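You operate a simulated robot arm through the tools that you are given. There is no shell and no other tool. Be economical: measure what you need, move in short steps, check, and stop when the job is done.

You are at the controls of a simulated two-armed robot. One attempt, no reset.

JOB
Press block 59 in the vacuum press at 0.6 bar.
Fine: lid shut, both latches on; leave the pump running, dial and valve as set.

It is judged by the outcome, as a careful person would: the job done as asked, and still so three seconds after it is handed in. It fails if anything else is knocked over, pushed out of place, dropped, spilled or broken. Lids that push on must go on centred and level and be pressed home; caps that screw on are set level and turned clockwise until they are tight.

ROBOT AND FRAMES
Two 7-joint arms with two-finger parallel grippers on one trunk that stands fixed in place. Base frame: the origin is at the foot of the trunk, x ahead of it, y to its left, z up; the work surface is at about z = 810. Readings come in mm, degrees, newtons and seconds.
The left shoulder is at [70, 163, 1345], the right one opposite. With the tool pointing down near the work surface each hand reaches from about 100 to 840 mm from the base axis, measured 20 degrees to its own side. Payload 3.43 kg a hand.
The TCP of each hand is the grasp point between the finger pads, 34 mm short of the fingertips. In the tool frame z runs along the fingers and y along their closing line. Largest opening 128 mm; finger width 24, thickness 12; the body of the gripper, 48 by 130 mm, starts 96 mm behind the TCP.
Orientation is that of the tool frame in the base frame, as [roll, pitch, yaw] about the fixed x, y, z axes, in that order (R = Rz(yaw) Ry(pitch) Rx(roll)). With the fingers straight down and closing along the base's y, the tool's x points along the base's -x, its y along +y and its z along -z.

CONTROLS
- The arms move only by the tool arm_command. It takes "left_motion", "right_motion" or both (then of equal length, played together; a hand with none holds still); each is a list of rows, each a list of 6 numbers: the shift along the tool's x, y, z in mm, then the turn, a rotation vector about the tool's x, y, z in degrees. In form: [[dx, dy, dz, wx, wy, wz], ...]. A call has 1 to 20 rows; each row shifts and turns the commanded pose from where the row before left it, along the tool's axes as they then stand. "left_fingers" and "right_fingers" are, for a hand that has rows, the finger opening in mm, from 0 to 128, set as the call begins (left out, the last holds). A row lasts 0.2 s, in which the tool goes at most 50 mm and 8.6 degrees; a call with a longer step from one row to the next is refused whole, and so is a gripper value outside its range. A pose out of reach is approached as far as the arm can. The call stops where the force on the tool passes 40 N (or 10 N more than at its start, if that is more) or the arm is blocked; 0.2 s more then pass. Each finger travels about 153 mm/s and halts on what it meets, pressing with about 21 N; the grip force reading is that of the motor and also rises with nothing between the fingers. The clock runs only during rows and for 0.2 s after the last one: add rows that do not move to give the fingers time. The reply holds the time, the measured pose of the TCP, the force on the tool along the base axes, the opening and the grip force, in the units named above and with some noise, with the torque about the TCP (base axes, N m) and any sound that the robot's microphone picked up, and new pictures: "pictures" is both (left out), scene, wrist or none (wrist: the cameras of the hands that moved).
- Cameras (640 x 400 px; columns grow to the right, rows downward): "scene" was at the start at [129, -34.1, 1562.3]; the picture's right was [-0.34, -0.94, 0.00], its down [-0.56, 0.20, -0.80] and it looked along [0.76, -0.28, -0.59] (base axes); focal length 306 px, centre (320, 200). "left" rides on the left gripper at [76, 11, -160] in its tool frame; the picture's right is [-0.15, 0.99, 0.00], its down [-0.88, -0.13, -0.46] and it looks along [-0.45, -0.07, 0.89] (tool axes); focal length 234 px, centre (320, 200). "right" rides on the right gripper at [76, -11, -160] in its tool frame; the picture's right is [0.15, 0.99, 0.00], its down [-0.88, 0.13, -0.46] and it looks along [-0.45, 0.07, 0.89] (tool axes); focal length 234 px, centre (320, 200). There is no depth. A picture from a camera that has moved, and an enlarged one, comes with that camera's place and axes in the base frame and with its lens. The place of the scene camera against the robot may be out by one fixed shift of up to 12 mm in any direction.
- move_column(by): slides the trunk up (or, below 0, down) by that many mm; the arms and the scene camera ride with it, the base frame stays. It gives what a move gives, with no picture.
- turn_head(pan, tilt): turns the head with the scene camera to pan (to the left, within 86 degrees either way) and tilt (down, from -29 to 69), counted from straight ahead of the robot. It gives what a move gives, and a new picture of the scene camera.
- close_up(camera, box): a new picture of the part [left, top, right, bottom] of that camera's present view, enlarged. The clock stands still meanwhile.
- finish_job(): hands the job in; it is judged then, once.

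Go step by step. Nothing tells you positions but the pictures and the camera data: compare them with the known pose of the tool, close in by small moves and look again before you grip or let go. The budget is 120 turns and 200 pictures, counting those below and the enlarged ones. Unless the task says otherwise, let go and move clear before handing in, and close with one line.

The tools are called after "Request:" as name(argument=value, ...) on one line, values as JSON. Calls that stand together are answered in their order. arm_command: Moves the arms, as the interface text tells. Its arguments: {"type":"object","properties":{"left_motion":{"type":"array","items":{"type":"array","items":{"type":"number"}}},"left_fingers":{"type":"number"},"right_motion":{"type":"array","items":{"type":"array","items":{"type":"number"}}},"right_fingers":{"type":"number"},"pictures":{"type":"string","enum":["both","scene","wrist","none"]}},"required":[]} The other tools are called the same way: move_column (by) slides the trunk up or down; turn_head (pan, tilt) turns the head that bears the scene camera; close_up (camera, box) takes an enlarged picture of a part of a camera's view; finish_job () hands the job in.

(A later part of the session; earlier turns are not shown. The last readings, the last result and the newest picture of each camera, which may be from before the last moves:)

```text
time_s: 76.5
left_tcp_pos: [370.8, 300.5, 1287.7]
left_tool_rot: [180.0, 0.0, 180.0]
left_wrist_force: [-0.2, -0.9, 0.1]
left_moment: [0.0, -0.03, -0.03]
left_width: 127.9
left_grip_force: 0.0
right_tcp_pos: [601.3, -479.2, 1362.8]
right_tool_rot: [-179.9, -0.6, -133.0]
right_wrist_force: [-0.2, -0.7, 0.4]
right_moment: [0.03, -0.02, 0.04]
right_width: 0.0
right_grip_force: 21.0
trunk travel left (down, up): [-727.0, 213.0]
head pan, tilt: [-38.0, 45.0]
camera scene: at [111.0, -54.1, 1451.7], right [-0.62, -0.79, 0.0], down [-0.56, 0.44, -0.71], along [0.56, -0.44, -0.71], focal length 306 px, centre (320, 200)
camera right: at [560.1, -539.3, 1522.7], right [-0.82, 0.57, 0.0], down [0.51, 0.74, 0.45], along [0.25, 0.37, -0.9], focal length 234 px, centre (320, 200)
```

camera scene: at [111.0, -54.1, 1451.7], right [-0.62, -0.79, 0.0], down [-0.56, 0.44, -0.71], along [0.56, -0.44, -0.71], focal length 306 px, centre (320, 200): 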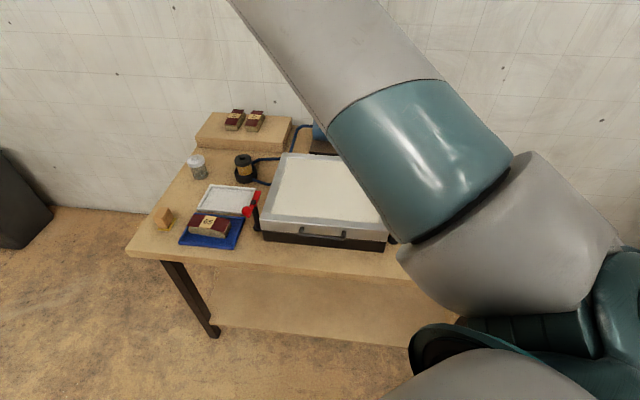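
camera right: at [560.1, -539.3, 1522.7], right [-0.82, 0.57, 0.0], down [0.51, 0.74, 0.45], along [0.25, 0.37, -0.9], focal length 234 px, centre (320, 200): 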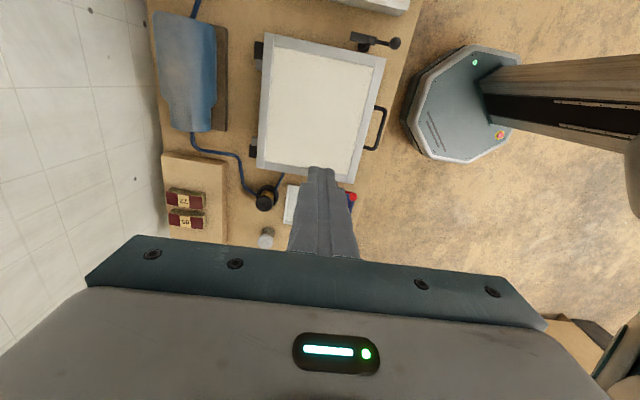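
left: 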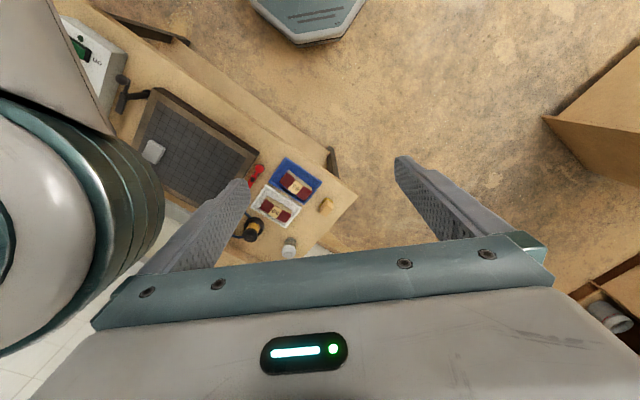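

Everything is in place and the lid is flat. I'll zoom in on the latches and lid.

Request:
close_up(camera="scene", box=[170, 140, 400, 270])

Request:
close_up(camera="right", box=[230, 0, 430, 220])

Request:
close_up(camera="scene", box=[220, 170, 290, 250])

```text
2.78 times, centred on (285, 205) of scene
camera zoom: at [111.0, -54.1, 1451.7], right [-0.62, -0.79, 0.0], down [-0.56, 0.44, -0.71], along [0.56, -0.44, -0.71], focal length 851 px, centre (417, 186)
```

zoom: 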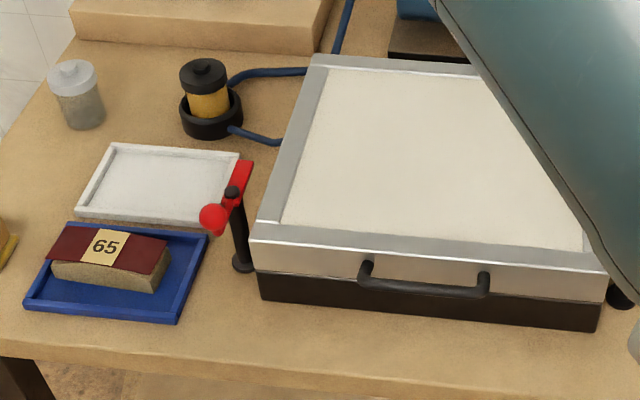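

```text
1.82 times, centred on (330, 110) of right
camera zoom: at [560.1, -539.3, 1522.7], right [-0.82, 0.57, 0.0], down [0.51, 0.74, 0.45], along [0.25, 0.37, -0.9], focal length 426 px, centre (302, 364)
```

zoom: 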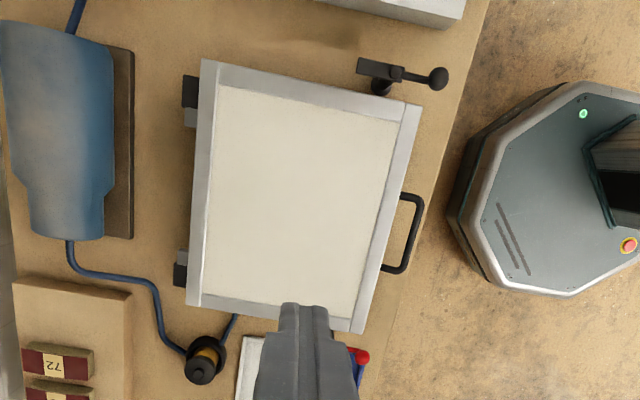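

```text
5.00 times, centred on (255, 210) of scene
camera zoom: at [111.0, -54.1, 1451.7], right [-0.62, -0.79, 0.0], down [-0.56, 0.44, -0.71], along [0.56, -0.44, -0.71], focal length 1530 px, centre (645, 150)
```

zoom: 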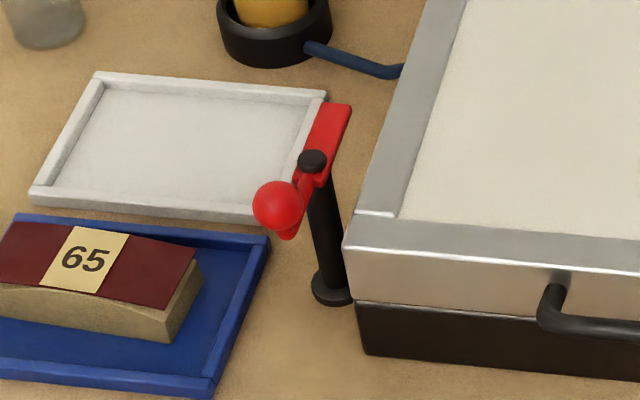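

The lid is shut. I'll move the right hand away toward the controls and bring the left hand over the red latch to measure it closely.

Request:
arm_command(right_motion=[[42, 9.7, 0, 0, 0, 0], [42, 9.7, 0, 0, 0, 0], [42, 9.7, 0, 0, 0, 0], [42, 9.7, 0, 0, 0, 0], [42, 9.7, 0, 0, 0, 0], [0, 0, 0, 0, 0, 0]], pictures="none")

Request:
arm_command(left_motion=[[-20, -39, 8, 0, 0, 0], [-20, -39, 8, 0, 0, 0], [-20, -39, 8, 0, 0, 0], [-20, -39, 8, 0, 0, 0], [-20, -39, 8, 0, 0, 0], [-20, -39, 8, 0, 0, 0], [-20, -39, 8, 0, 0, 0], [-20, -39, 8, 0, 0, 0], [-20, -39, 8, 0, 0, 0], [-20, -39, 8, 0, 0, 0], [-20, -39, 8, 0, 0, 0], [-20, -39, 8, 0, 0, 0], [-20, -39, 8, 0, 0, 0], [0, 0, 0, 0, 0, 0]], left_fingers=0, pictures="both")

```text
time_s: 77.9
left_tcp_pos: [371.5, 301.4, 1287.5]
left_tool_rot: [-180.0, 0.0, 180.0]
left_wrist_force: [-0.3, 0.4, -0.2]
left_moment: [0.0, -0.03, 0.0]
left_width: 128.1
left_grip_force: 0.0
right_tcp_pos: [420.9, -596.8, 1365.1]
right_tool_rot: [-179.9, -0.7, -133.0]
right_wrist_force: [0.0, 0.4, 0.3]
right_moment: [-0.02, 0.0, -0.02]
right_width: 0.0
right_grip_force: 21.3
trunk travel left (down, up): [-727.0, 213.0]
head pan, tilt: [-38.0, 45.0]
```

```text
time_s: 80.9
left_tcp_pos: [631.2, -205.4, 1183.5]
left_tool_rot: [-179.9, 0.0, 179.9]
left_wrist_force: [0.4, 0.7, 0.8]
left_moment: [-0.03, 0.03, -0.05]
left_width: 0.5
left_grip_force: 21.3
right_tcp_pos: [422.3, -596.5, 1366.1]
right_tool_rot: [-180.0, -0.6, -133.0]
right_wrist_force: [-0.6, 0.4, -1.2]
right_moment: [-0.03, 0.03, -0.01]
right_width: 0.2
right_grip_force: 21.2
trunk travel left (down, up): [-727.0, 213.0]
head pan, tilt: [-38.0, 45.0]
camera scene: at [111.3, -52.7, 1451.7], right [-0.62, -0.79, 0.0], down [-0.56, 0.43, -0.71], along [0.56, -0.44, -0.71], focal length 306 px, centre (320, 200)
camera left: at [554.7, -193.5, 1342.6], right [0.15, 0.99, 0.0], down [0.88, -0.13, 0.46], along [0.45, -0.07, -0.89], focal length 234 px, centre (320, 200)
```

scene: 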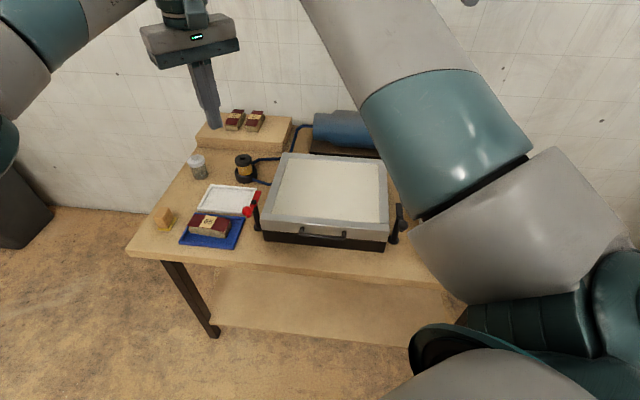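
left: 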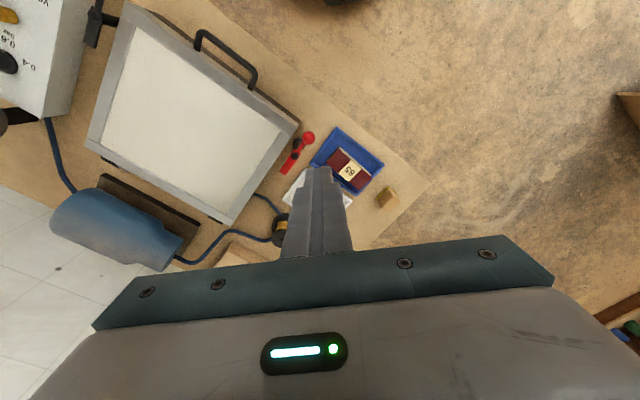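

Request:
close_up(camera="left", box=[240, 80, 400, 240])

Request:
close_up(camera="scene", box=[200, 160, 420, 260])

```text
2.50 times, centred on (320, 160) of left
camera zoom: at [554.7, -193.5, 1342.6], right [0.15, 0.99, 0.0], down [0.88, -0.13, 0.46], along [0.45, -0.07, -0.89], focal length 585 px, centre (320, 300)
```

zoom: 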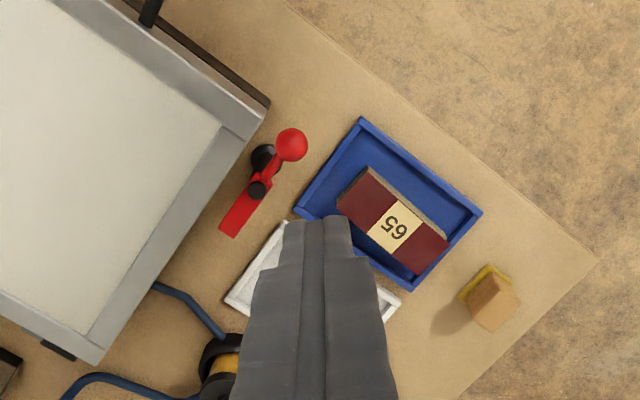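

```text
2.91 times, centred on (310, 210) of scene
camera zoom: at [111.3, -52.7, 1451.7], right [-0.62, -0.79, 0.0], down [-0.56, 0.43, -0.71], along [0.56, -0.44, -0.71], focal length 890 px, centre (349, 171)
```

zoom: 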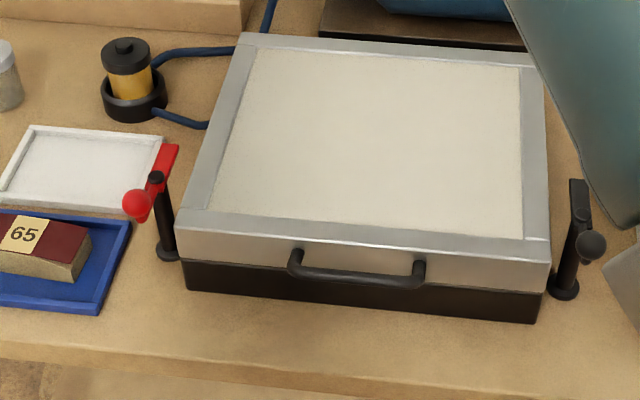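

Triangulation gives the left latch pivot at (682, -267, 876) and its ball knob at (651, -232, 878). The red tongue must swing right over the lid, so the ball goes left. I'll square the closed left fingers to the press and come down on the lid side of the ball.

Request:
arm_command(left_motion=[[0, -25, 0, 0, 0, 0], [0, -25, 0, 0, 0, 0], [0, 0, 30, 0, 0, 7.2], [0, 0, 35, 0, 0, 7.2], [0, 0, 35, 0, 0, 7.2], [0, 0, 35, 0, 0, 7.2], [0, 0, 35, 0, 0, 7.2], [0, 0, 35, 0, 0, 7.2], [0, 0, 20, 0, 0, 0], [0, 0, 0, 0, 0, 0]], pictures="both")

Request:
close_up(camera="left", box=[240, 80, 400, 240])

Request:
close_up(camera="scene", box=[180, 110, 320, 260])

```text
time_s: 83.1
left_tcp_pos: [629.6, -227.6, 959.6]
left_tool_rot: [179.9, 0.0, 136.7]
left_wrist_force: [0.6, 0.4, 0.5]
left_moment: [-0.02, -0.02, -0.01]
left_width: 0.1
left_grip_force: 20.8
left hand out of reach, approached as far as the arm can: row 1, 2
right_tcp_pos: [421.9, -597.6, 1365.7]
right_tool_rot: [-179.9, -0.6, -133.0]
right_wrist_force: [-0.6, 1.1, -0.5]
right_moment: [0.02, -0.03, 0.01]
right_width: 0.1
right_grip_force: 20.6
trunk travel left (down, up): [-727.0, 213.0]
head pan, tilt: [-38.0, 45.0]
camera scene: at [110.9, -54.3, 1451.7], right [-0.62, -0.79, 0.0], down [-0.56, 0.44, -0.71], along [0.56, -0.44, -0.71], focal length 306 px, centre (320, 200)
camera left: at [582.6, -167.6, 1117.8], right [0.78, 0.62, 0.0], down [0.55, -0.7, 0.46], along [0.28, -0.36, -0.89], focal length 234 px, centre (320, 200)
```

scene: 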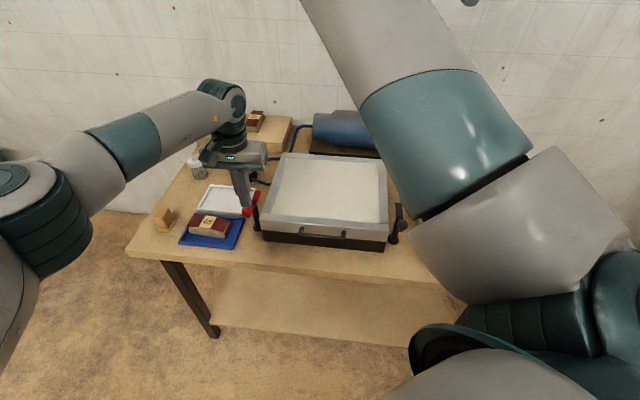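
left: 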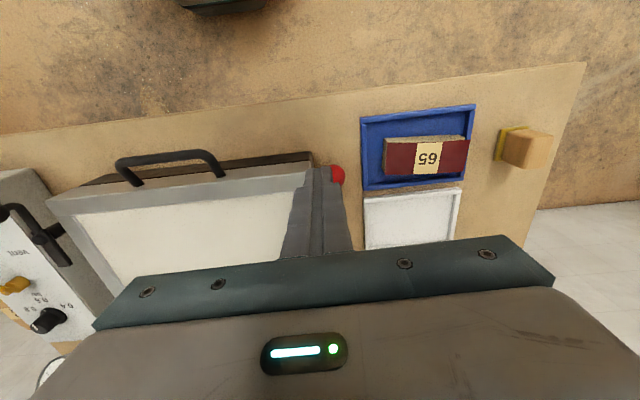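

```text
2.50 times, centred on (320, 160) of left
camera zoom: at [582.6, -167.6, 1117.8], right [0.78, 0.62, 0.0], down [0.55, -0.7, 0.46], along [0.28, -0.36, -0.89], focal length 585 px, centre (320, 300)
```

zoom: 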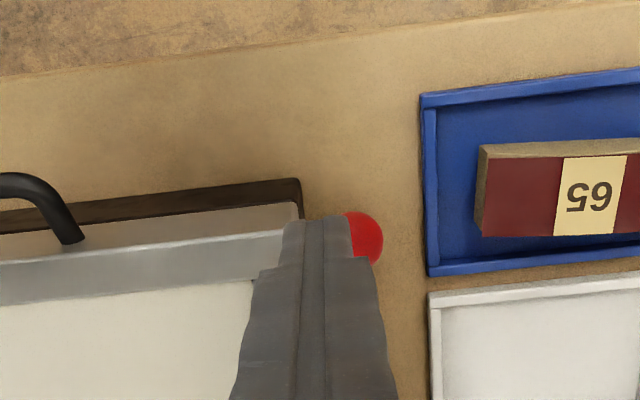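

```text
2.67 times, centred on (250, 185) of scene
camera zoom: at [110.9, -54.3, 1451.7], right [-0.62, -0.79, 0.0], down [-0.56, 0.44, -0.71], along [0.56, -0.44, -0.71], focal length 816 px, centre (507, 240)
```

zoom: 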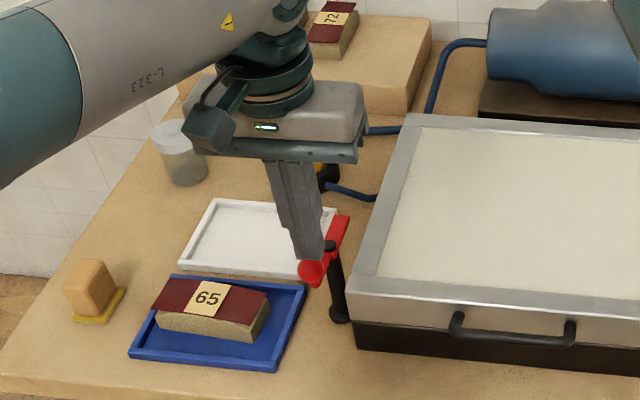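

The hand needs to shift about 14 mm toward the lid and 17 mm back to sit beside the ball. I'll adjust at this height first.

Request:
arm_command(left_motion=[[-9, -8, 0, 0, 0, 0], [-8, -8, 0, 0, 0, 0], [0, 0, 0, 0, 0, 0]], pictures="wrist")

Request:
close_up(camera="left", box=[240, 80, 400, 240])

```text
time_s: 83.9
left_tcp_pos: [632.6, -240.3, 958.9]
left_tool_rot: [180.0, 0.1, 136.9]
left_wrist_force: [-0.4, 0.0, -0.3]
left_moment: [0.02, 0.0, -0.01]
left_width: 0.0
left_grip_force: 20.8
left hand out of reach, approached as far as the arm can: row 2
right_tcp_pos: [420.3, -597.1, 1363.2]
right_tool_rot: [-179.8, -0.7, -132.9]
right_wrist_force: [0.7, 0.2, -0.1]
right_moment: [-0.03, -0.02, 0.03]
right_width: 0.0
right_grip_force: 21.3
trunk travel left (down, up): [-727.0, 213.0]
head pan, tilt: [-38.0, 45.0]
camera left: at [584.3, -179.7, 1118.3], right [0.78, 0.62, 0.0], down [0.55, -0.7, 0.46], along [0.28, -0.36, -0.89], focal length 234 px, centre (320, 200)
```

left: 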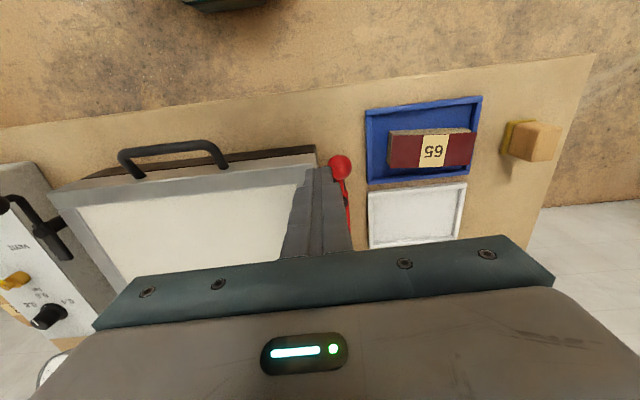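

```text
2.50 times, centred on (320, 160) of left
camera zoom: at [584.3, -179.7, 1118.3], right [0.78, 0.62, 0.0], down [0.55, -0.7, 0.46], along [0.28, -0.36, -0.89], focal length 585 px, centre (320, 300)
```

zoom: 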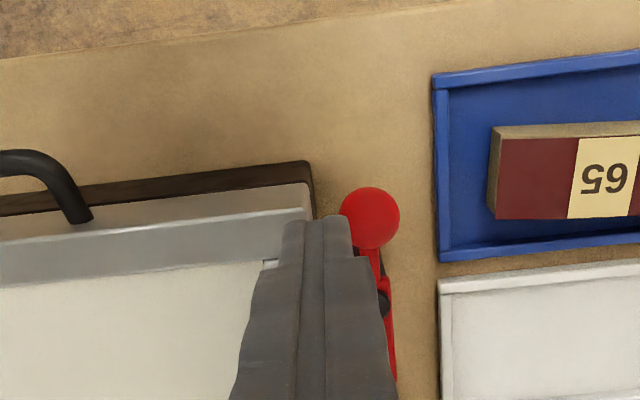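

Request:
arm_command(left_motion=[[0, 0, 0, 0, 0, 8], [0, 0, 0, 0, 0, 8], [-2.5, -8.6, 0, 0, 0, 0], [0, 0, 0, 0, 0, 0]], pictures="wrist")

Request:
close_up(camera="left", box=[240, 80, 400, 240])

```text
time_s: 84.9
left_tcp_pos: [626.5, -246.8, 959.7]
left_tool_rot: [179.9, 0.0, 124.8]
left_wrist_force: [0.2, 0.0, 0.6]
left_moment: [-0.03, 0.0, 0.01]
left_width: 0.0
left_grip_force: 21.2
left hand out of reach, approached as far as the arm can: row 2
right_tcp_pos: [421.8, -596.5, 1365.1]
right_tool_rot: [-179.9, -0.8, -132.9]
right_wrist_force: [-0.1, 0.3, -0.6]
right_moment: [0.04, 0.01, 0.0]
right_width: 0.0
right_grip_force: 20.7
trunk travel left (down, up): [-727.0, 213.0]
head pan, tilt: [-38.0, 45.0]
camera left: at [592.3, -177.7, 1118.4], right [0.9, 0.44, 0.0], down [0.39, -0.8, 0.46], along [0.2, -0.41, -0.89], focal length 234 px, centre (320, 200)
```

left: 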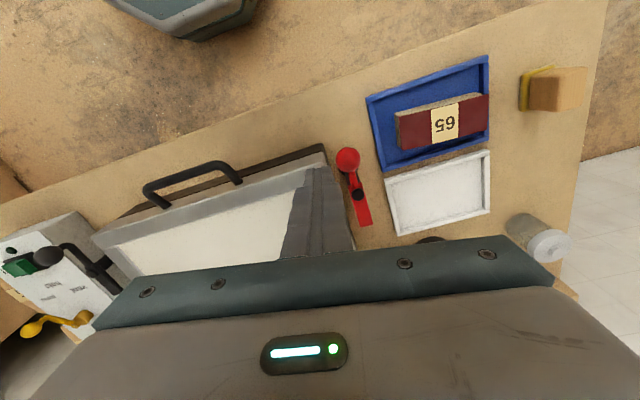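

```text
2.50 times, centred on (320, 160) of left
camera zoom: at [592.3, -177.7, 1118.4], right [0.9, 0.44, 0.0], down [0.39, -0.8, 0.46], along [0.2, -0.41, -0.89], focal length 585 px, centre (320, 300)
```

zoom: 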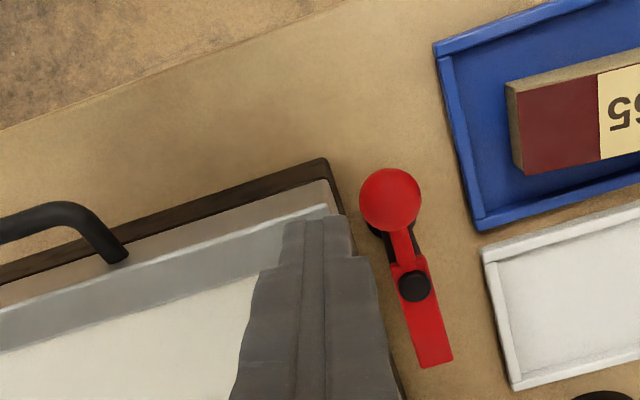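

The fingers are now beside the ball with about a 4 mm gap. I'll descend to ball height and begin the swing.

Request:
arm_command(left_motion=[[0, 0, 25, 0, 0, 0], [0, 0, 22, 0, 0, 0], [0, 0, 0, 0, 0, 0]], pictures="none")

Request:
arm_command(left_motion=[[-4.2, 4.1, 0, 0, 0, 0], [6.5, 13.3, 0, 0, 0, 0], [2.7, 13.7, 0, 0, 0, 0], [0, 0, 0, 0, 0, 0]], pictures="wrist")

Request:
close_up(camera="left", box=[240, 80, 400, 240])

Request:
close_up(camera="scene", box=[180, 110, 320, 260])

```text
time_s: 85.7
left_tcp_pos: [624.5, -245.9, 911.9]
left_tool_rot: [179.9, 0.1, 124.8]
left_wrist_force: [0.2, 0.9, -0.6]
left_moment: [0.02, 0.01, 0.02]
left_width: 0.0
left_grip_force: 21.0
right_tcp_pos: [422.0, -598.1, 1364.0]
right_tool_rot: [-179.9, -0.6, -133.0]
right_wrist_force: [-0.2, -0.4, -0.7]
right_moment: [0.02, 0.02, 0.01]
right_width: 0.0
right_grip_force: 20.6
trunk travel left (down, up): [-727.0, 213.0]
head pan, tilt: [-38.0, 45.0]
```

```text
time_s: 86.7
left_tcp_pos: [632.4, -238.4, 914.1]
left_tool_rot: [179.9, 0.1, 124.8]
left_wrist_force: [-1.3, -0.8, -0.5]
left_moment: [-0.01, 0.04, -0.03]
left_width: 0.3
left_grip_force: 21.0
left hand out of reach, approached as far as the arm can: row 1, 2, 3
right_tcp_pos: [422.2, -598.7, 1364.9]
right_tool_rot: [-179.9, -0.6, -133.1]
right_wrist_force: [-0.2, 0.2, -0.1]
right_moment: [0.03, 0.0, 0.01]
right_width: 0.0
right_grip_force: 21.5
trunk travel left (down, up): [-727.0, 213.0]
head pan, tilt: [-38.0, 45.0]
camera left: at [597.5, -168.9, 1072.9], right [0.9, 0.44, 0.0], down [0.39, -0.8, 0.46], along [0.2, -0.41, -0.89], focal length 234 px, centre (320, 200)
```

left: 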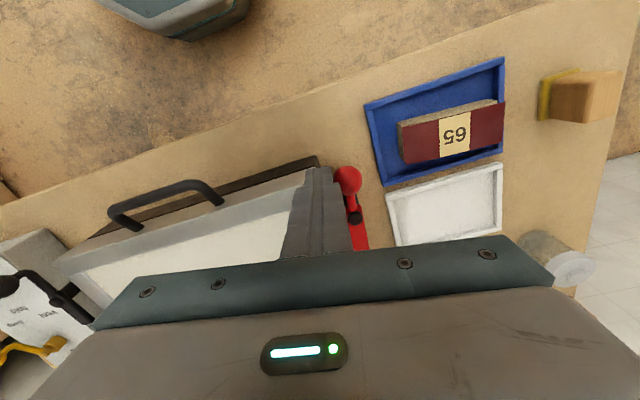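

```text
2.50 times, centred on (320, 160) of left
camera zoom: at [597.5, -168.9, 1072.9], right [0.9, 0.44, 0.0], down [0.39, -0.8, 0.46], along [0.2, -0.41, -0.89], focal length 585 px, centre (320, 300)
```

zoom: 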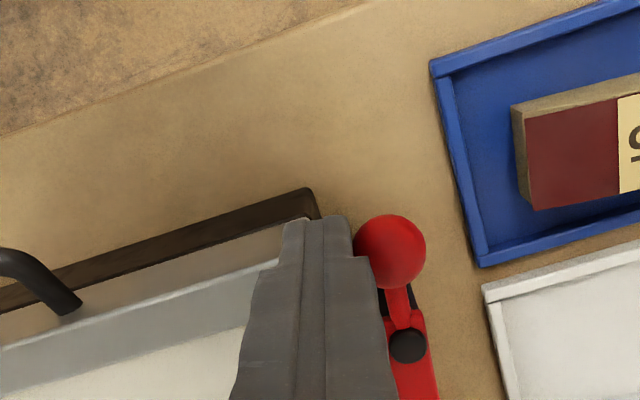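

```text
2.67 times, centred on (250, 185) of scene
camera zoom: at [111.1, -54.4, 1451.7], right [-0.62, -0.79, 0.0], down [-0.56, 0.44, -0.71], along [0.56, -0.44, -0.71], focal length 816 px, centre (507, 240)
```

zoom: 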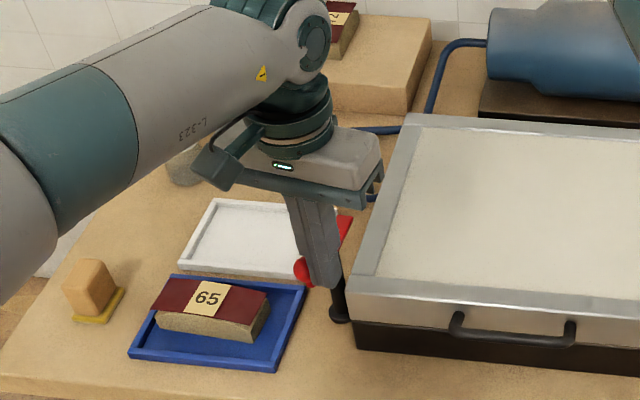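

The left wrist is at its yaw limit there. I'll turn it back a little while in place and continue the swing in small steps.

Request:
arm_command(left_motion=[[0, 0, 0, 0, 0, -8], [0, 0, 0, 0, 0, -8], [-3.3, 7, 0, 0, 0, 0], [0, 0, 0, 0, 0, 0]], pictures="wrist")

```text
time_s: 87.7
left_tcp_pos: [639.5, -234.1, 912.7]
left_tool_rot: [-179.9, -0.1, 140.8]
left_wrist_force: [-1.1, -0.3, -0.3]
left_moment: [0.02, -0.02, -0.02]
left_width: 0.0
left_grip_force: 21.3
right_tcp_pos: [422.7, -599.0, 1364.7]
right_tool_rot: [-179.9, -0.7, -133.0]
right_wrist_force: [-0.6, -0.2, -0.2]
right_moment: [0.05, 0.01, -0.01]
right_width: 0.0
right_grip_force: 20.4
trunk travel left (down, up): [-727.0, 213.0]
head pan, tilt: [-38.0, 45.0]
camera left: at [587.4, -178.2, 1072.6], right [0.74, 0.67, 0.0], down [0.6, -0.66, 0.46], along [0.31, -0.34, -0.89], focal length 234 px, centre (320, 200)
```

left: 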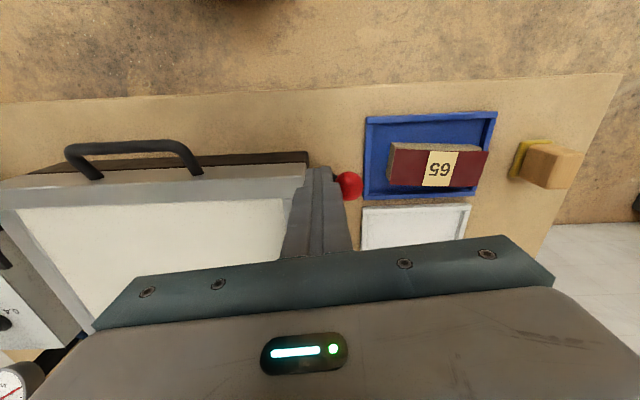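

Request:
arm_command(left_motion=[[-1.9, 13.1, 0, 0, 0, 0], [-4.9, 13, 0, 0, 0, 0], [-8.1, 11.3, 0, 0, 0, 0], [0, 0, 0, 0, 0, 0]], pictures="wrist")

Request:
close_up(camera="scene", box=[180, 110, 320, 260])

Request:
close_up(camera="left", box=[240, 80, 400, 240])

```text
time_s: 88.7
left_tcp_pos: [669.3, -212.9, 912.6]
left_tool_rot: [179.9, 0.2, 140.8]
left_wrist_force: [-0.4, -0.1, -0.7]
left_moment: [-0.01, 0.0, 0.0]
left_width: 0.2
left_grip_force: 20.8
left hand out of reach, approached as far as the arm can: row 3
right_tcp_pos: [422.2, -597.0, 1364.2]
right_tool_rot: [-179.9, -0.7, -133.0]
right_wrist_force: [0.2, -0.4, -0.4]
right_moment: [0.02, -0.01, 0.0]
right_width: 0.0
right_grip_force: 21.0
trunk travel left (down, up): [-727.0, 213.0]
head pan, tilt: [-38.0, 45.0]
camera left: at [616.7, -156.0, 1071.7], right [0.74, 0.67, 0.0], down [0.6, -0.66, 0.46], along [0.31, -0.34, -0.89], focal length 234 px, centre (320, 200)
```

left: 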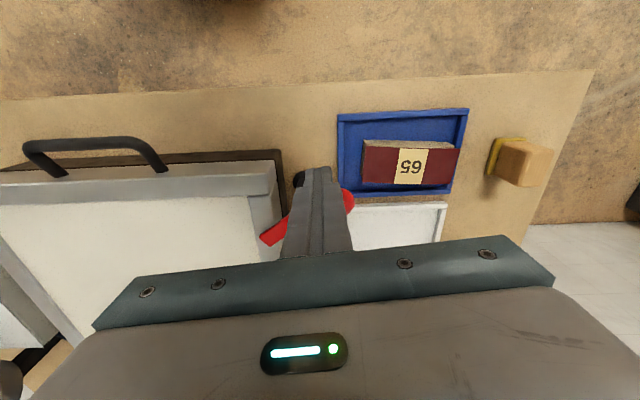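

```text
2.67 times, centred on (250, 185) of scene
camera zoom: at [111.1, -54.4, 1451.7], right [-0.62, -0.79, 0.0], down [-0.56, 0.44, -0.71], along [0.56, -0.44, -0.71], focal length 816 px, centre (507, 240)
```

zoom: 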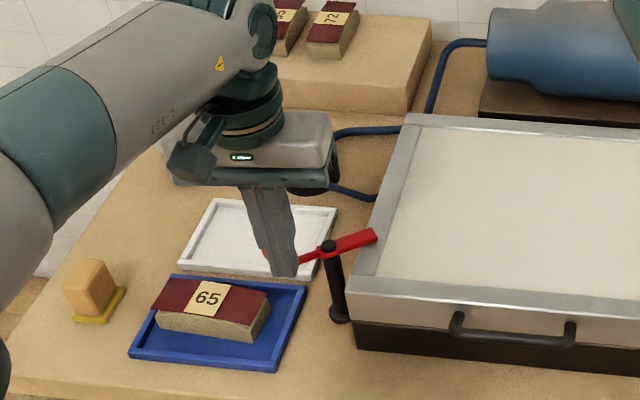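

```text
2.50 times, centred on (320, 160) of left
camera zoom: at [616.7, -156.0, 1071.7], right [0.74, 0.67, 0.0], down [0.6, -0.66, 0.46], along [0.31, -0.34, -0.89], focal length 585 px, centre (320, 300)
```

zoom: 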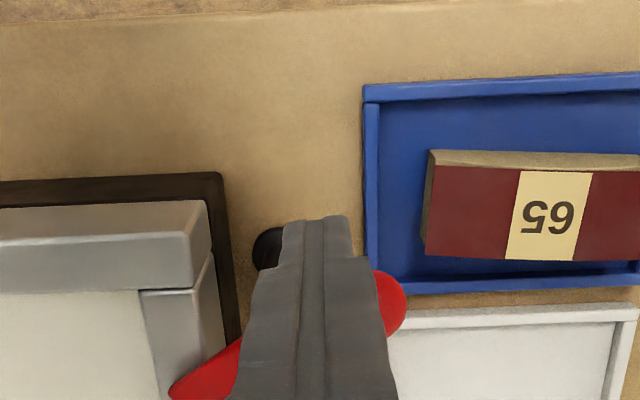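

The tongue is swinging toward the lid as intended. I'll turn the wrist back a bit more and finish the swing.

Request:
arm_command(left_motion=[[0, 0, 0, 0, 0, -8], [0, 0, 0, 0, 0, -8], [-12, 5.1, 0, 0, 0, 0], [-11.8, 2.8, 0, 0, 0, 0], [0, 0, 0, 0, 0, 0]], pictures="wrist")

Request:
close_up(camera="scene", box=[180, 110, 320, 260])

Request:
close_up(camera="left", box=[240, 80, 400, 240])

```text
time_s: 89.9
left_tcp_pos: [668.6, -211.9, 911.4]
left_tool_rot: [180.0, 0.0, 156.8]
left_wrist_force: [-0.4, -0.1, -0.6]
left_moment: [0.0, 0.01, 0.01]
left_width: 0.0
left_grip_force: 20.9
left hand out of reach, approached as far as the arm can: row 3, 4
right_tcp_pos: [422.4, -598.1, 1364.1]
right_tool_rot: [-179.9, -0.7, -133.0]
right_wrist_force: [0.0, 0.1, -1.0]
right_moment: [0.03, 0.0, 0.01]
right_width: 0.0
right_grip_force: 20.8
trunk travel left (down, up): [-727.0, 213.0]
head pan, tilt: [-38.0, 45.0]
camera left: at [603.0, -171.9, 1071.8], right [0.52, 0.85, 0.0], down [0.76, -0.47, 0.46], along [0.39, -0.24, -0.89], focal length 234 px, centre (320, 200)
```

left: 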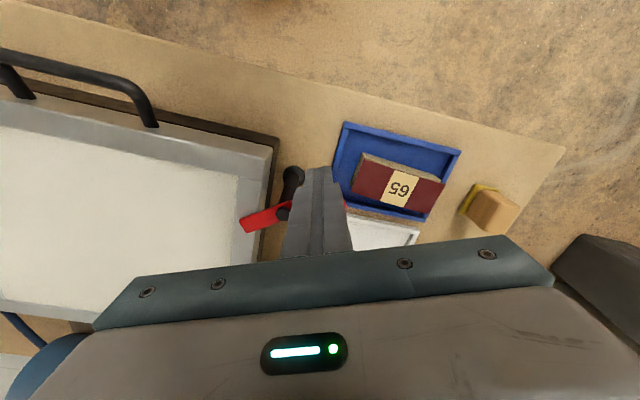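

```text
2.67 times, centred on (250, 185) of scene
camera zoom: at [111.2, -54.3, 1451.7], right [-0.62, -0.79, 0.0], down [-0.56, 0.44, -0.71], along [0.56, -0.44, -0.71], focal length 816 px, centre (507, 240)
```

zoom: 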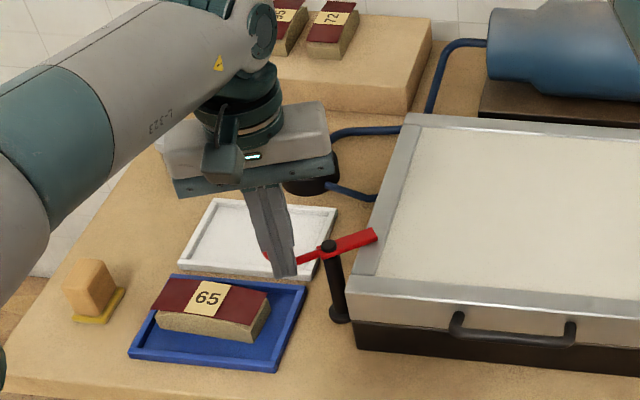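

```text
2.50 times, centred on (320, 160) of left
camera zoom: at [603.0, -171.9, 1071.8], right [0.52, 0.85, 0.0], down [0.76, -0.47, 0.46], along [0.39, -0.24, -0.89], focal length 585 px, centre (320, 300)
```

zoom: 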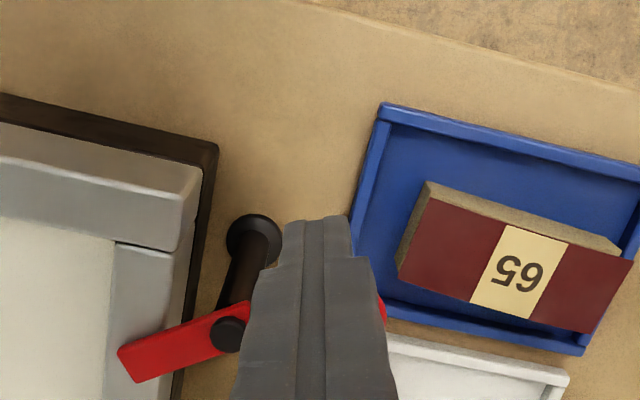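

The tongue is about 62° round and over the lid edge. The left hand is stuck in this posture, so I'll test whether a trunk shift frees it: raise the hand, lower the trunk by the same amount, then push on.

Request:
arm_command(left_motion=[[0, 0, -40, 0, 0, 0], [0, 0, -40, 0, 0, 0], [0, 0, -40, 0, 0, 0], [0, 0, 0, 0, 0, 0], [-8, 3, 0, 0, 0, 0], [0, 0, 0, 0, 0, 0]], pictures="none")

Request:
move_column(by=-119)

Request:
arm_command(left_motion=[[-8, 3, 0, 0, 0, 0], [-8, 2, 0, 0, 0, 0], [0, 0, 0, 0, 0, 0]], pictures="wrist")

```text
time_s: 91.3
left_tcp_pos: [676.6, -213.5, 1033.0]
left_tool_rot: [-179.9, 0.1, 156.7]
left_wrist_force: [1.0, -0.1, -0.6]
left_moment: [0.01, 0.01, -0.01]
left_width: 0.2
left_grip_force: 21.3
right_tcp_pos: [421.6, -598.4, 1365.3]
right_tool_rot: [-179.9, -0.7, -133.1]
right_wrist_force: [0.1, 1.2, -0.1]
right_moment: [0.01, 0.01, -0.02]
right_width: 0.0
right_grip_force: 21.1
trunk travel left (down, up): [-727.0, 213.0]
head pan, tilt: [-38.0, 45.0]
```

```text
time_s: 92.8
left_tcp_pos: [676.0, -212.8, 913.5]
left_tool_rot: [180.0, 0.1, 156.8]
left_wrist_force: [-0.4, -0.2, -0.5]
left_moment: [0.02, -0.03, 0.0]
left_width: 0.0
left_grip_force: 21.1
right_tcp_pos: [421.2, -597.2, 1245.7]
right_tool_rot: [-179.9, -0.7, -133.0]
right_wrist_force: [1.4, 0.1, -0.3]
right_moment: [0.0, 0.01, -0.01]
right_width: 0.2
right_grip_force: 20.5
trunk travel left (down, up): [-608.0, 332.0]
head pan, tilt: [-38.0, 45.0]
```

```text
time_s: 93.6
left_tcp_pos: [681.8, -208.9, 912.3]
left_tool_rot: [-179.8, 0.2, 156.8]
left_wrist_force: [-1.0, -0.5, 0.6]
left_moment: [-0.01, -0.03, 0.01]
left_width: 0.0
left_grip_force: 20.5
left hand out of reach, approached as far as the arm can: row 1, 2
right_tcp_pos: [422.3, -598.6, 1247.1]
right_tool_rot: [-179.9, -0.7, -133.0]
right_wrist_force: [0.1, -1.1, 0.3]
right_moment: [-0.02, 0.03, -0.02]
right_width: 0.0
right_grip_force: 20.9
trunk travel left (down, up): [-608.0, 332.0]
head pan, tilt: [-38.0, 45.0]
camera left: at [615.9, -168.3, 1072.0], right [0.52, 0.85, 0.0], down [0.76, -0.47, 0.46], along [0.39, -0.24, -0.89], focal length 234 px, centre (320, 200)
```

left: 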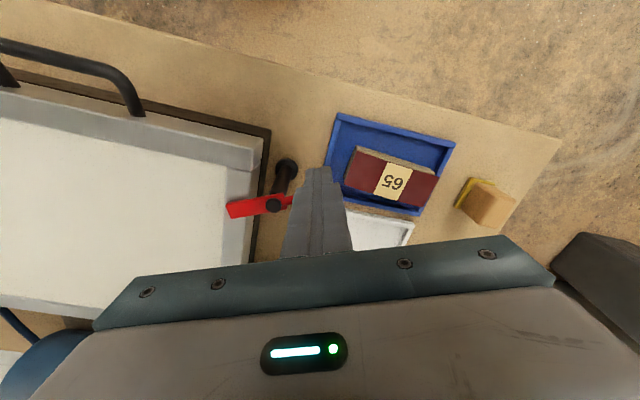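

Lowering the trunk helped. I'll rotate the wrist a bit further back and push again.

Request:
arm_command(left_motion=[[0, 0, 0, 0, 0, -8], [0, 0, 0, 0, 0, -8], [-10, 0, 0, 0, 0, 0], [-8, -3, 0, 0, 0, 0], [0, 0, 0, 0, 0, 0]], pictures="wrist")

```text
time_s: 94.8
left_tcp_pos: [687.1, -204.1, 911.6]
left_tool_rot: [-179.9, 0.1, 172.8]
left_wrist_force: [0.3, -0.6, 0.4]
left_moment: [0.01, 0.0, 0.03]
left_width: 0.1
left_grip_force: 21.4
left hand out of reach, approached as far as the arm can: row 3, 4
right_tcp_pos: [423.7, -597.8, 1245.4]
right_tool_rot: [-179.9, -0.7, -133.1]
right_wrist_force: [-0.6, 0.0, 0.0]
right_moment: [-0.01, -0.01, -0.02]
right_width: 0.1
right_grip_force: 21.2
trunk travel left (down, up): [-608.0, 332.0]
head pan, tilt: [-38.0, 45.0]
camera left: at [612.6, -182.6, 1072.1], right [0.27, 0.96, 0.0], down [0.86, -0.24, 0.46], along [0.44, -0.12, -0.89], focal length 234 px, centre (320, 200)
```

left: 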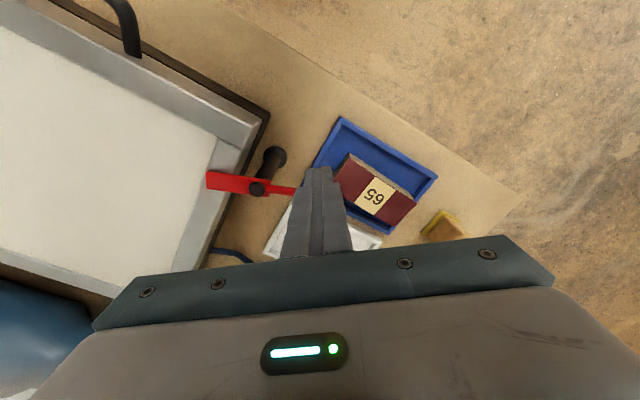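

The hand is at full stretch here; tilting the fingers outward will buy the remaining few centimetres.

Request:
arm_command(left_motion=[[0, 0, 0, 0, -6, 0], [0, 0, 0, 0, -6, 0], [0, 0, 0, 0, 0, 0]], pictures="none")

Request:
arm_command(left_motion=[[-6, -3, 0, 0, 0, 0], [-6, -3, 0, 0, 0, 0], [0, 0, 0, 0, 0, 0]], pictures="wrist")

Request:
close_up(camera="scene", box=[180, 80, 320, 230])

```text
time_s: 95.6
left_tcp_pos: [687.0, -203.3, 912.7]
left_tool_rot: [179.9, 12.2, 172.7]
left_wrist_force: [-0.2, -0.3, -0.2]
left_moment: [0.0, 0.0, -0.01]
left_width: 0.0
left_grip_force: 20.9
right_tcp_pos: [422.8, -599.1, 1245.0]
right_tool_rot: [-179.9, -0.8, -133.1]
right_wrist_force: [0.8, 0.2, -0.1]
right_moment: [0.01, 0.01, -0.01]
right_width: 0.1
right_grip_force: 20.7
trunk travel left (down, up): [-608.0, 332.0]
head pan, tilt: [-38.0, 45.0]
```

```text
time_s: 96.2
left_tcp_pos: [690.0, -206.7, 913.5]
left_tool_rot: [179.4, 11.3, 172.6]
left_wrist_force: [-21.3, 21.2, 6.7]
left_moment: [0.53, 0.53, 0.06]
left_width: 0.3
left_grip_force: 21.3
right_tcp_pos: [418.5, -596.5, 1248.0]
right_tool_rot: [-179.7, -0.5, -133.1]
right_wrist_force: [-0.7, -0.2, 0.4]
right_moment: [0.02, 0.0, 0.0]
right_width: 0.1
right_grip_force: 21.0
trunk travel left (down, up): [-608.0, 332.0]
head pan, tilt: [-38.0, 45.0]
stopped in row 3 (left hand): the force on the tool passed its limit at 42 N (the readings are from after the stop); the commanded pose is now the measured one
camera left: at [587.8, -183.6, 1055.4], right [0.27, 0.96, 0.04], down [0.75, -0.23, 0.62], along [0.6, -0.14, -0.79], focal length 234 px, centre (320, 200)
```

left: 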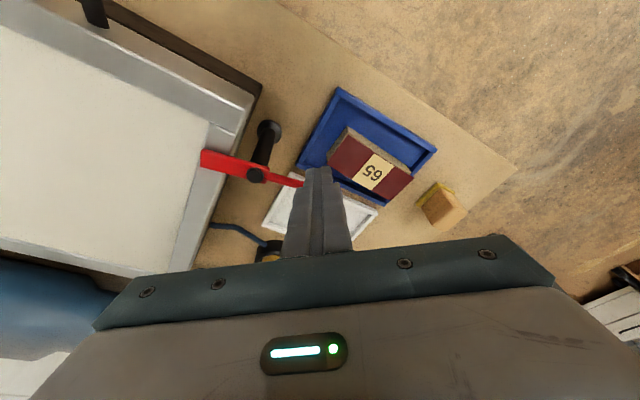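

```text
2.67 times, centred on (250, 155) of scene
camera zoom: at [107.3, -51.4, 1333.4], right [-0.62, -0.79, 0.0], down [-0.56, 0.43, -0.71], along [0.56, -0.44, -0.7], focal length 816 px, centre (507, 320)
```

zoom: 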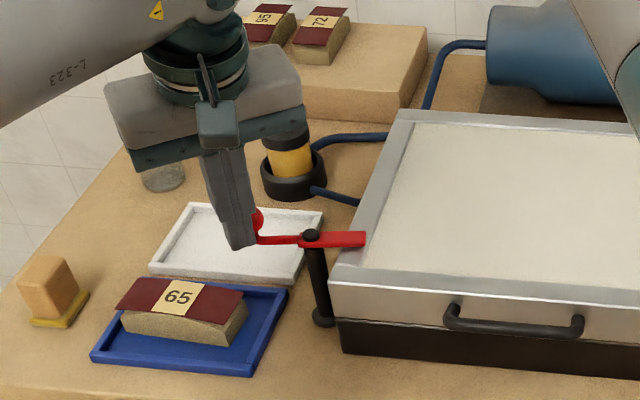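

The force rise shows the left latch reached its stop, with the tongue lying across the lid rim. I'll withdraw the left hand upward and back toward its side.

Request:
arm_command(left_motion=[[2, 0, -15, 0, 0, 0], [0, 0, -45, 0, 0, 0], [0, 0, -45, 0, 0, 0], [0, 0, -45, 0, 0, 0], [0, 0, -45, 0, 0, 0], [0, 0, 0, 0, 6, 0], [0, 0, 0, 0, 6, 0], [20, 40, 0, 0, 0, 0], [20, 40, 0, 0, 0, 0], [20, 40, 0, 0, 0, 0], [20, 40, 0, 0, 0, 0], [20, 40, 0, 0, 0, 0], [20, 40, 0, 0, 0, 0], [20, 40, 0, 0, 0, 0], [20, 40, 0, 0, 0, 0], [20, 40, 0, 0, 0, 0], [20, 40, 0, 0, 0, 0], [20, 40, 0, 0, 0, 0], [0, 0, 0, 0, 0, 0]], pictures="scene")

Request:
close_up(camera="scene", box=[170, 80, 330, 220])

Request:
close_up(camera="right", box=[0, 0, 640, 400])

```text
time_s: 100.2
left_tcp_pos: [491.8, 258.1, 1094.8]
left_tool_rot: [179.6, 2.3, 172.6]
left_wrist_force: [-0.3, 0.2, 0.7]
left_moment: [0.01, -0.01, -0.02]
left_width: 0.1
left_grip_force: 21.4
left hand out of reach, approached as far as the arm can: row 7
right_tcp_pos: [423.2, -598.1, 1245.9]
right_tool_rot: [180.0, -0.6, -133.1]
right_wrist_force: [-0.7, -0.5, -0.1]
right_moment: [0.05, 0.0, 0.01]
right_width: 0.0
right_grip_force: 21.0
trunk travel left (down, up): [-608.0, 332.0]
head pan, tilt: [-38.0, 45.0]
camera scene: at [111.8, -55.4, 1332.5], right [-0.62, -0.79, 0.0], down [-0.56, 0.44, -0.71], along [0.56, -0.43, -0.71], focal length 306 px, centre (320, 200)
```

scene: 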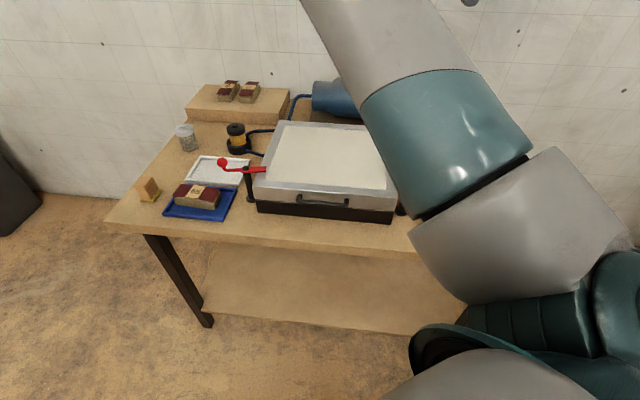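

```text
2.86 times, centred on (250, 150) of scene
camera zoom: at [111.8, -55.4, 1332.5], right [-0.62, -0.79, 0.0], down [-0.56, 0.44, -0.71], along [0.56, -0.43, -0.71], focal length 874 px, centre (520, 343)
```

zoom: 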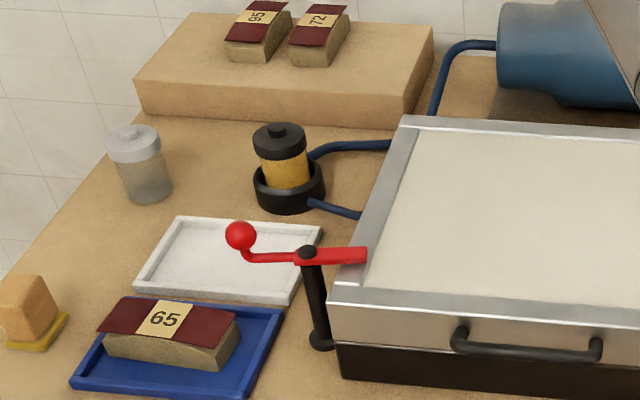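

```text
1.00 times, centred on (320, 200) of right (not enlarged: the box is as wide or as high as the picture)
camera zoom: at [381.1, -660.6, 1405.1], right [-0.82, 0.57, 0.0], down [0.51, 0.74, 0.45], along [0.25, 0.37, -0.9], focal length 234 px, centre (320, 200)
```

zoom: 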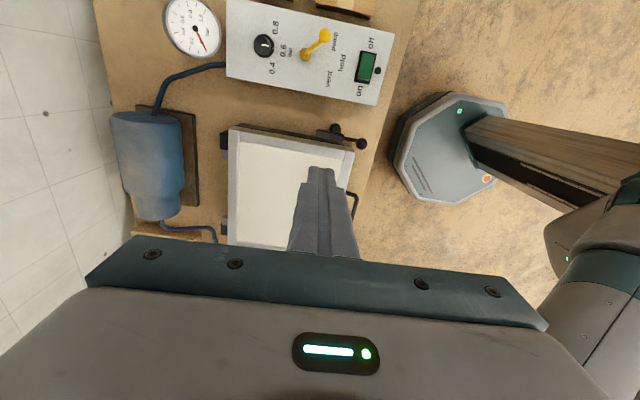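

The left latch is fully on and everything around it is undisturbed. Now I'll zoom in on the right latch and the controls.

Request:
close_up(camera="right", box=[220, 0, 400, 160])

Request:
close_up(camera="right", box=[300, 100, 400, 180])

```text
2.50 times, centred on (310, 80) of right
camera zoom: at [381.1, -660.6, 1405.1], right [-0.82, 0.57, 0.0], down [0.51, 0.74, 0.45], along [0.25, 0.37, -0.9], focal length 585 px, centre (345, 500)
```

zoom: 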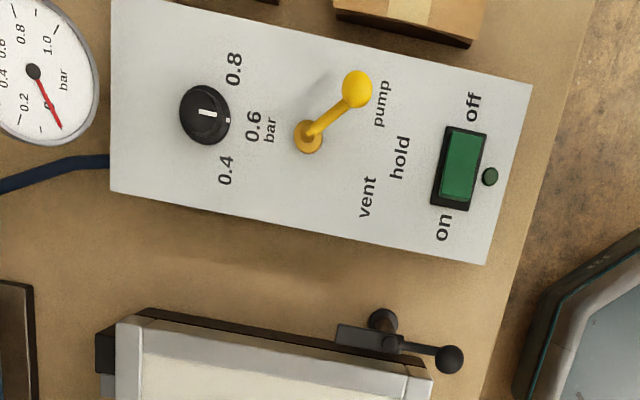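

```text
5.00 times, centred on (350, 140) of right
camera zoom: at [381.1, -660.6, 1405.1], right [-0.82, 0.57, 0.0], down [0.51, 0.74, 0.45], along [0.25, 0.37, -0.9], focal length 1171 px, centre (170, 500)
```

zoom: 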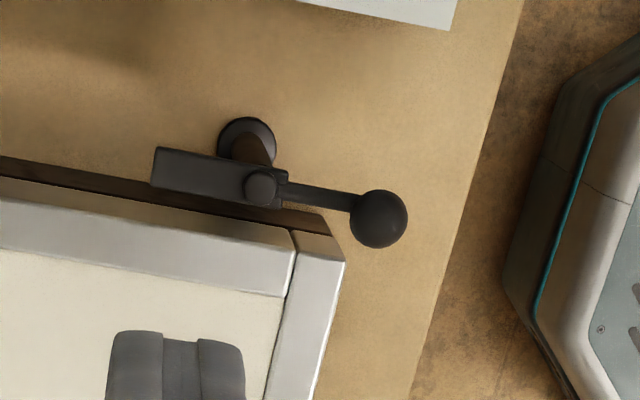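

The dial already points at 0.6 and the valve lever seems to be at "pump"; I'll verify both later. The right latch pivot is at about (407, -548) with its ball at (372, -507). I'll bring the closed right fingers to the lid side of that ball.

Request:
arm_command(right_motion=[[-20.4, 33.4, 0, 0, 0, 0], [-20.4, 33.4, 0, 0, 0, 0], [-20.4, 33.4, 0, 0, 0, 0], [0, 0, 41, 0, 0, 0], [0, 0, 41, 0, 0, 0], [0, 0, 41, 0, 0, 0], [0, 0, 41, 0, 0, 0], [0, 0, 41, 0, 0, 0], [0, 0, 41, 0, 0, 0], [0, 0, 36, 0, 0, 0], [0, 0, 0, 0, 0, 0]], pictures="both")

Request:
close_up(camera="right", box=[240, 80, 400, 240])

```text
time_s: 102.6
left_tcp_pos: [491.2, 260.1, 1094.0]
left_tool_rot: [179.7, 2.4, 172.6]
left_wrist_force: [-0.4, 1.6, 0.0]
left_moment: [-0.03, -0.01, -0.01]
left_width: 0.1
left_grip_force: 21.0
right_tcp_pos: [387.9, -485.8, 963.2]
right_tool_rot: [180.0, -0.7, -133.2]
right_wrist_force: [0.0, 0.4, 0.0]
right_moment: [-0.02, 0.01, 0.01]
right_width: 0.1
right_grip_force: 21.1
trunk travel left (down, up): [-608.0, 332.0]
head pan, tilt: [-38.0, 45.0]
camera scene: at [110.8, -53.7, 1332.7], right [-0.62, -0.79, 0.0], down [-0.56, 0.44, -0.71], along [0.56, -0.44, -0.71], focal length 306 px, centre (320, 200)
camera right: at [345.4, -547.5, 1122.8], right [-0.82, 0.57, 0.0], down [0.51, 0.74, 0.45], along [0.25, 0.37, -0.9], focal length 234 px, centre (320, 200)
```

scene: 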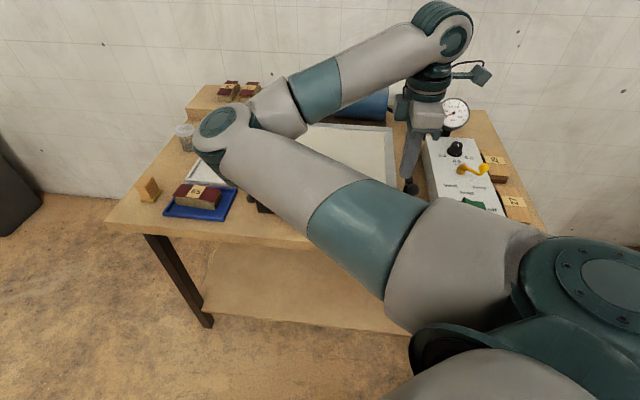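
right: 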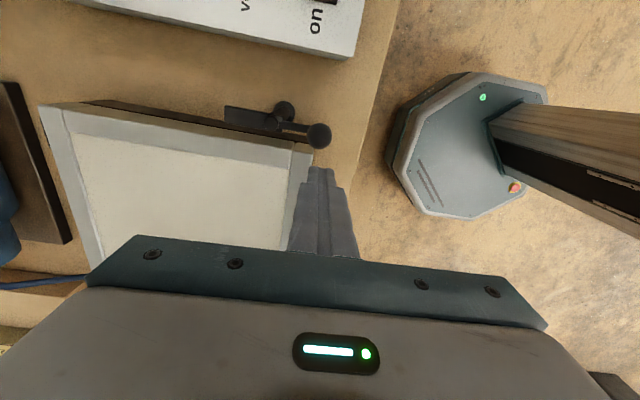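

```text
2.50 times, centred on (320, 160) of right
camera zoom: at [345.4, -547.5, 1122.8], right [-0.82, 0.57, 0.0], down [0.51, 0.74, 0.45], along [0.25, 0.37, -0.9], focal length 585 px, centre (320, 300)
```

zoom: 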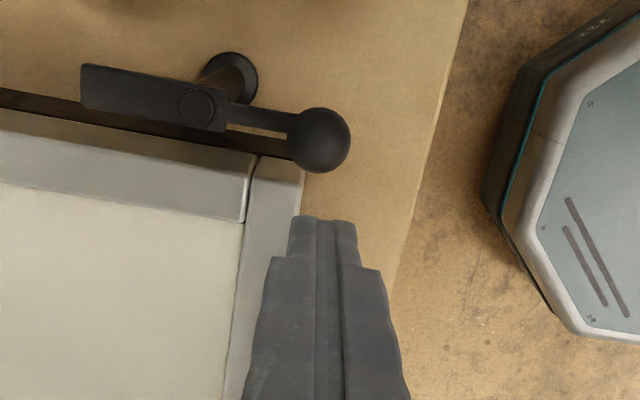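

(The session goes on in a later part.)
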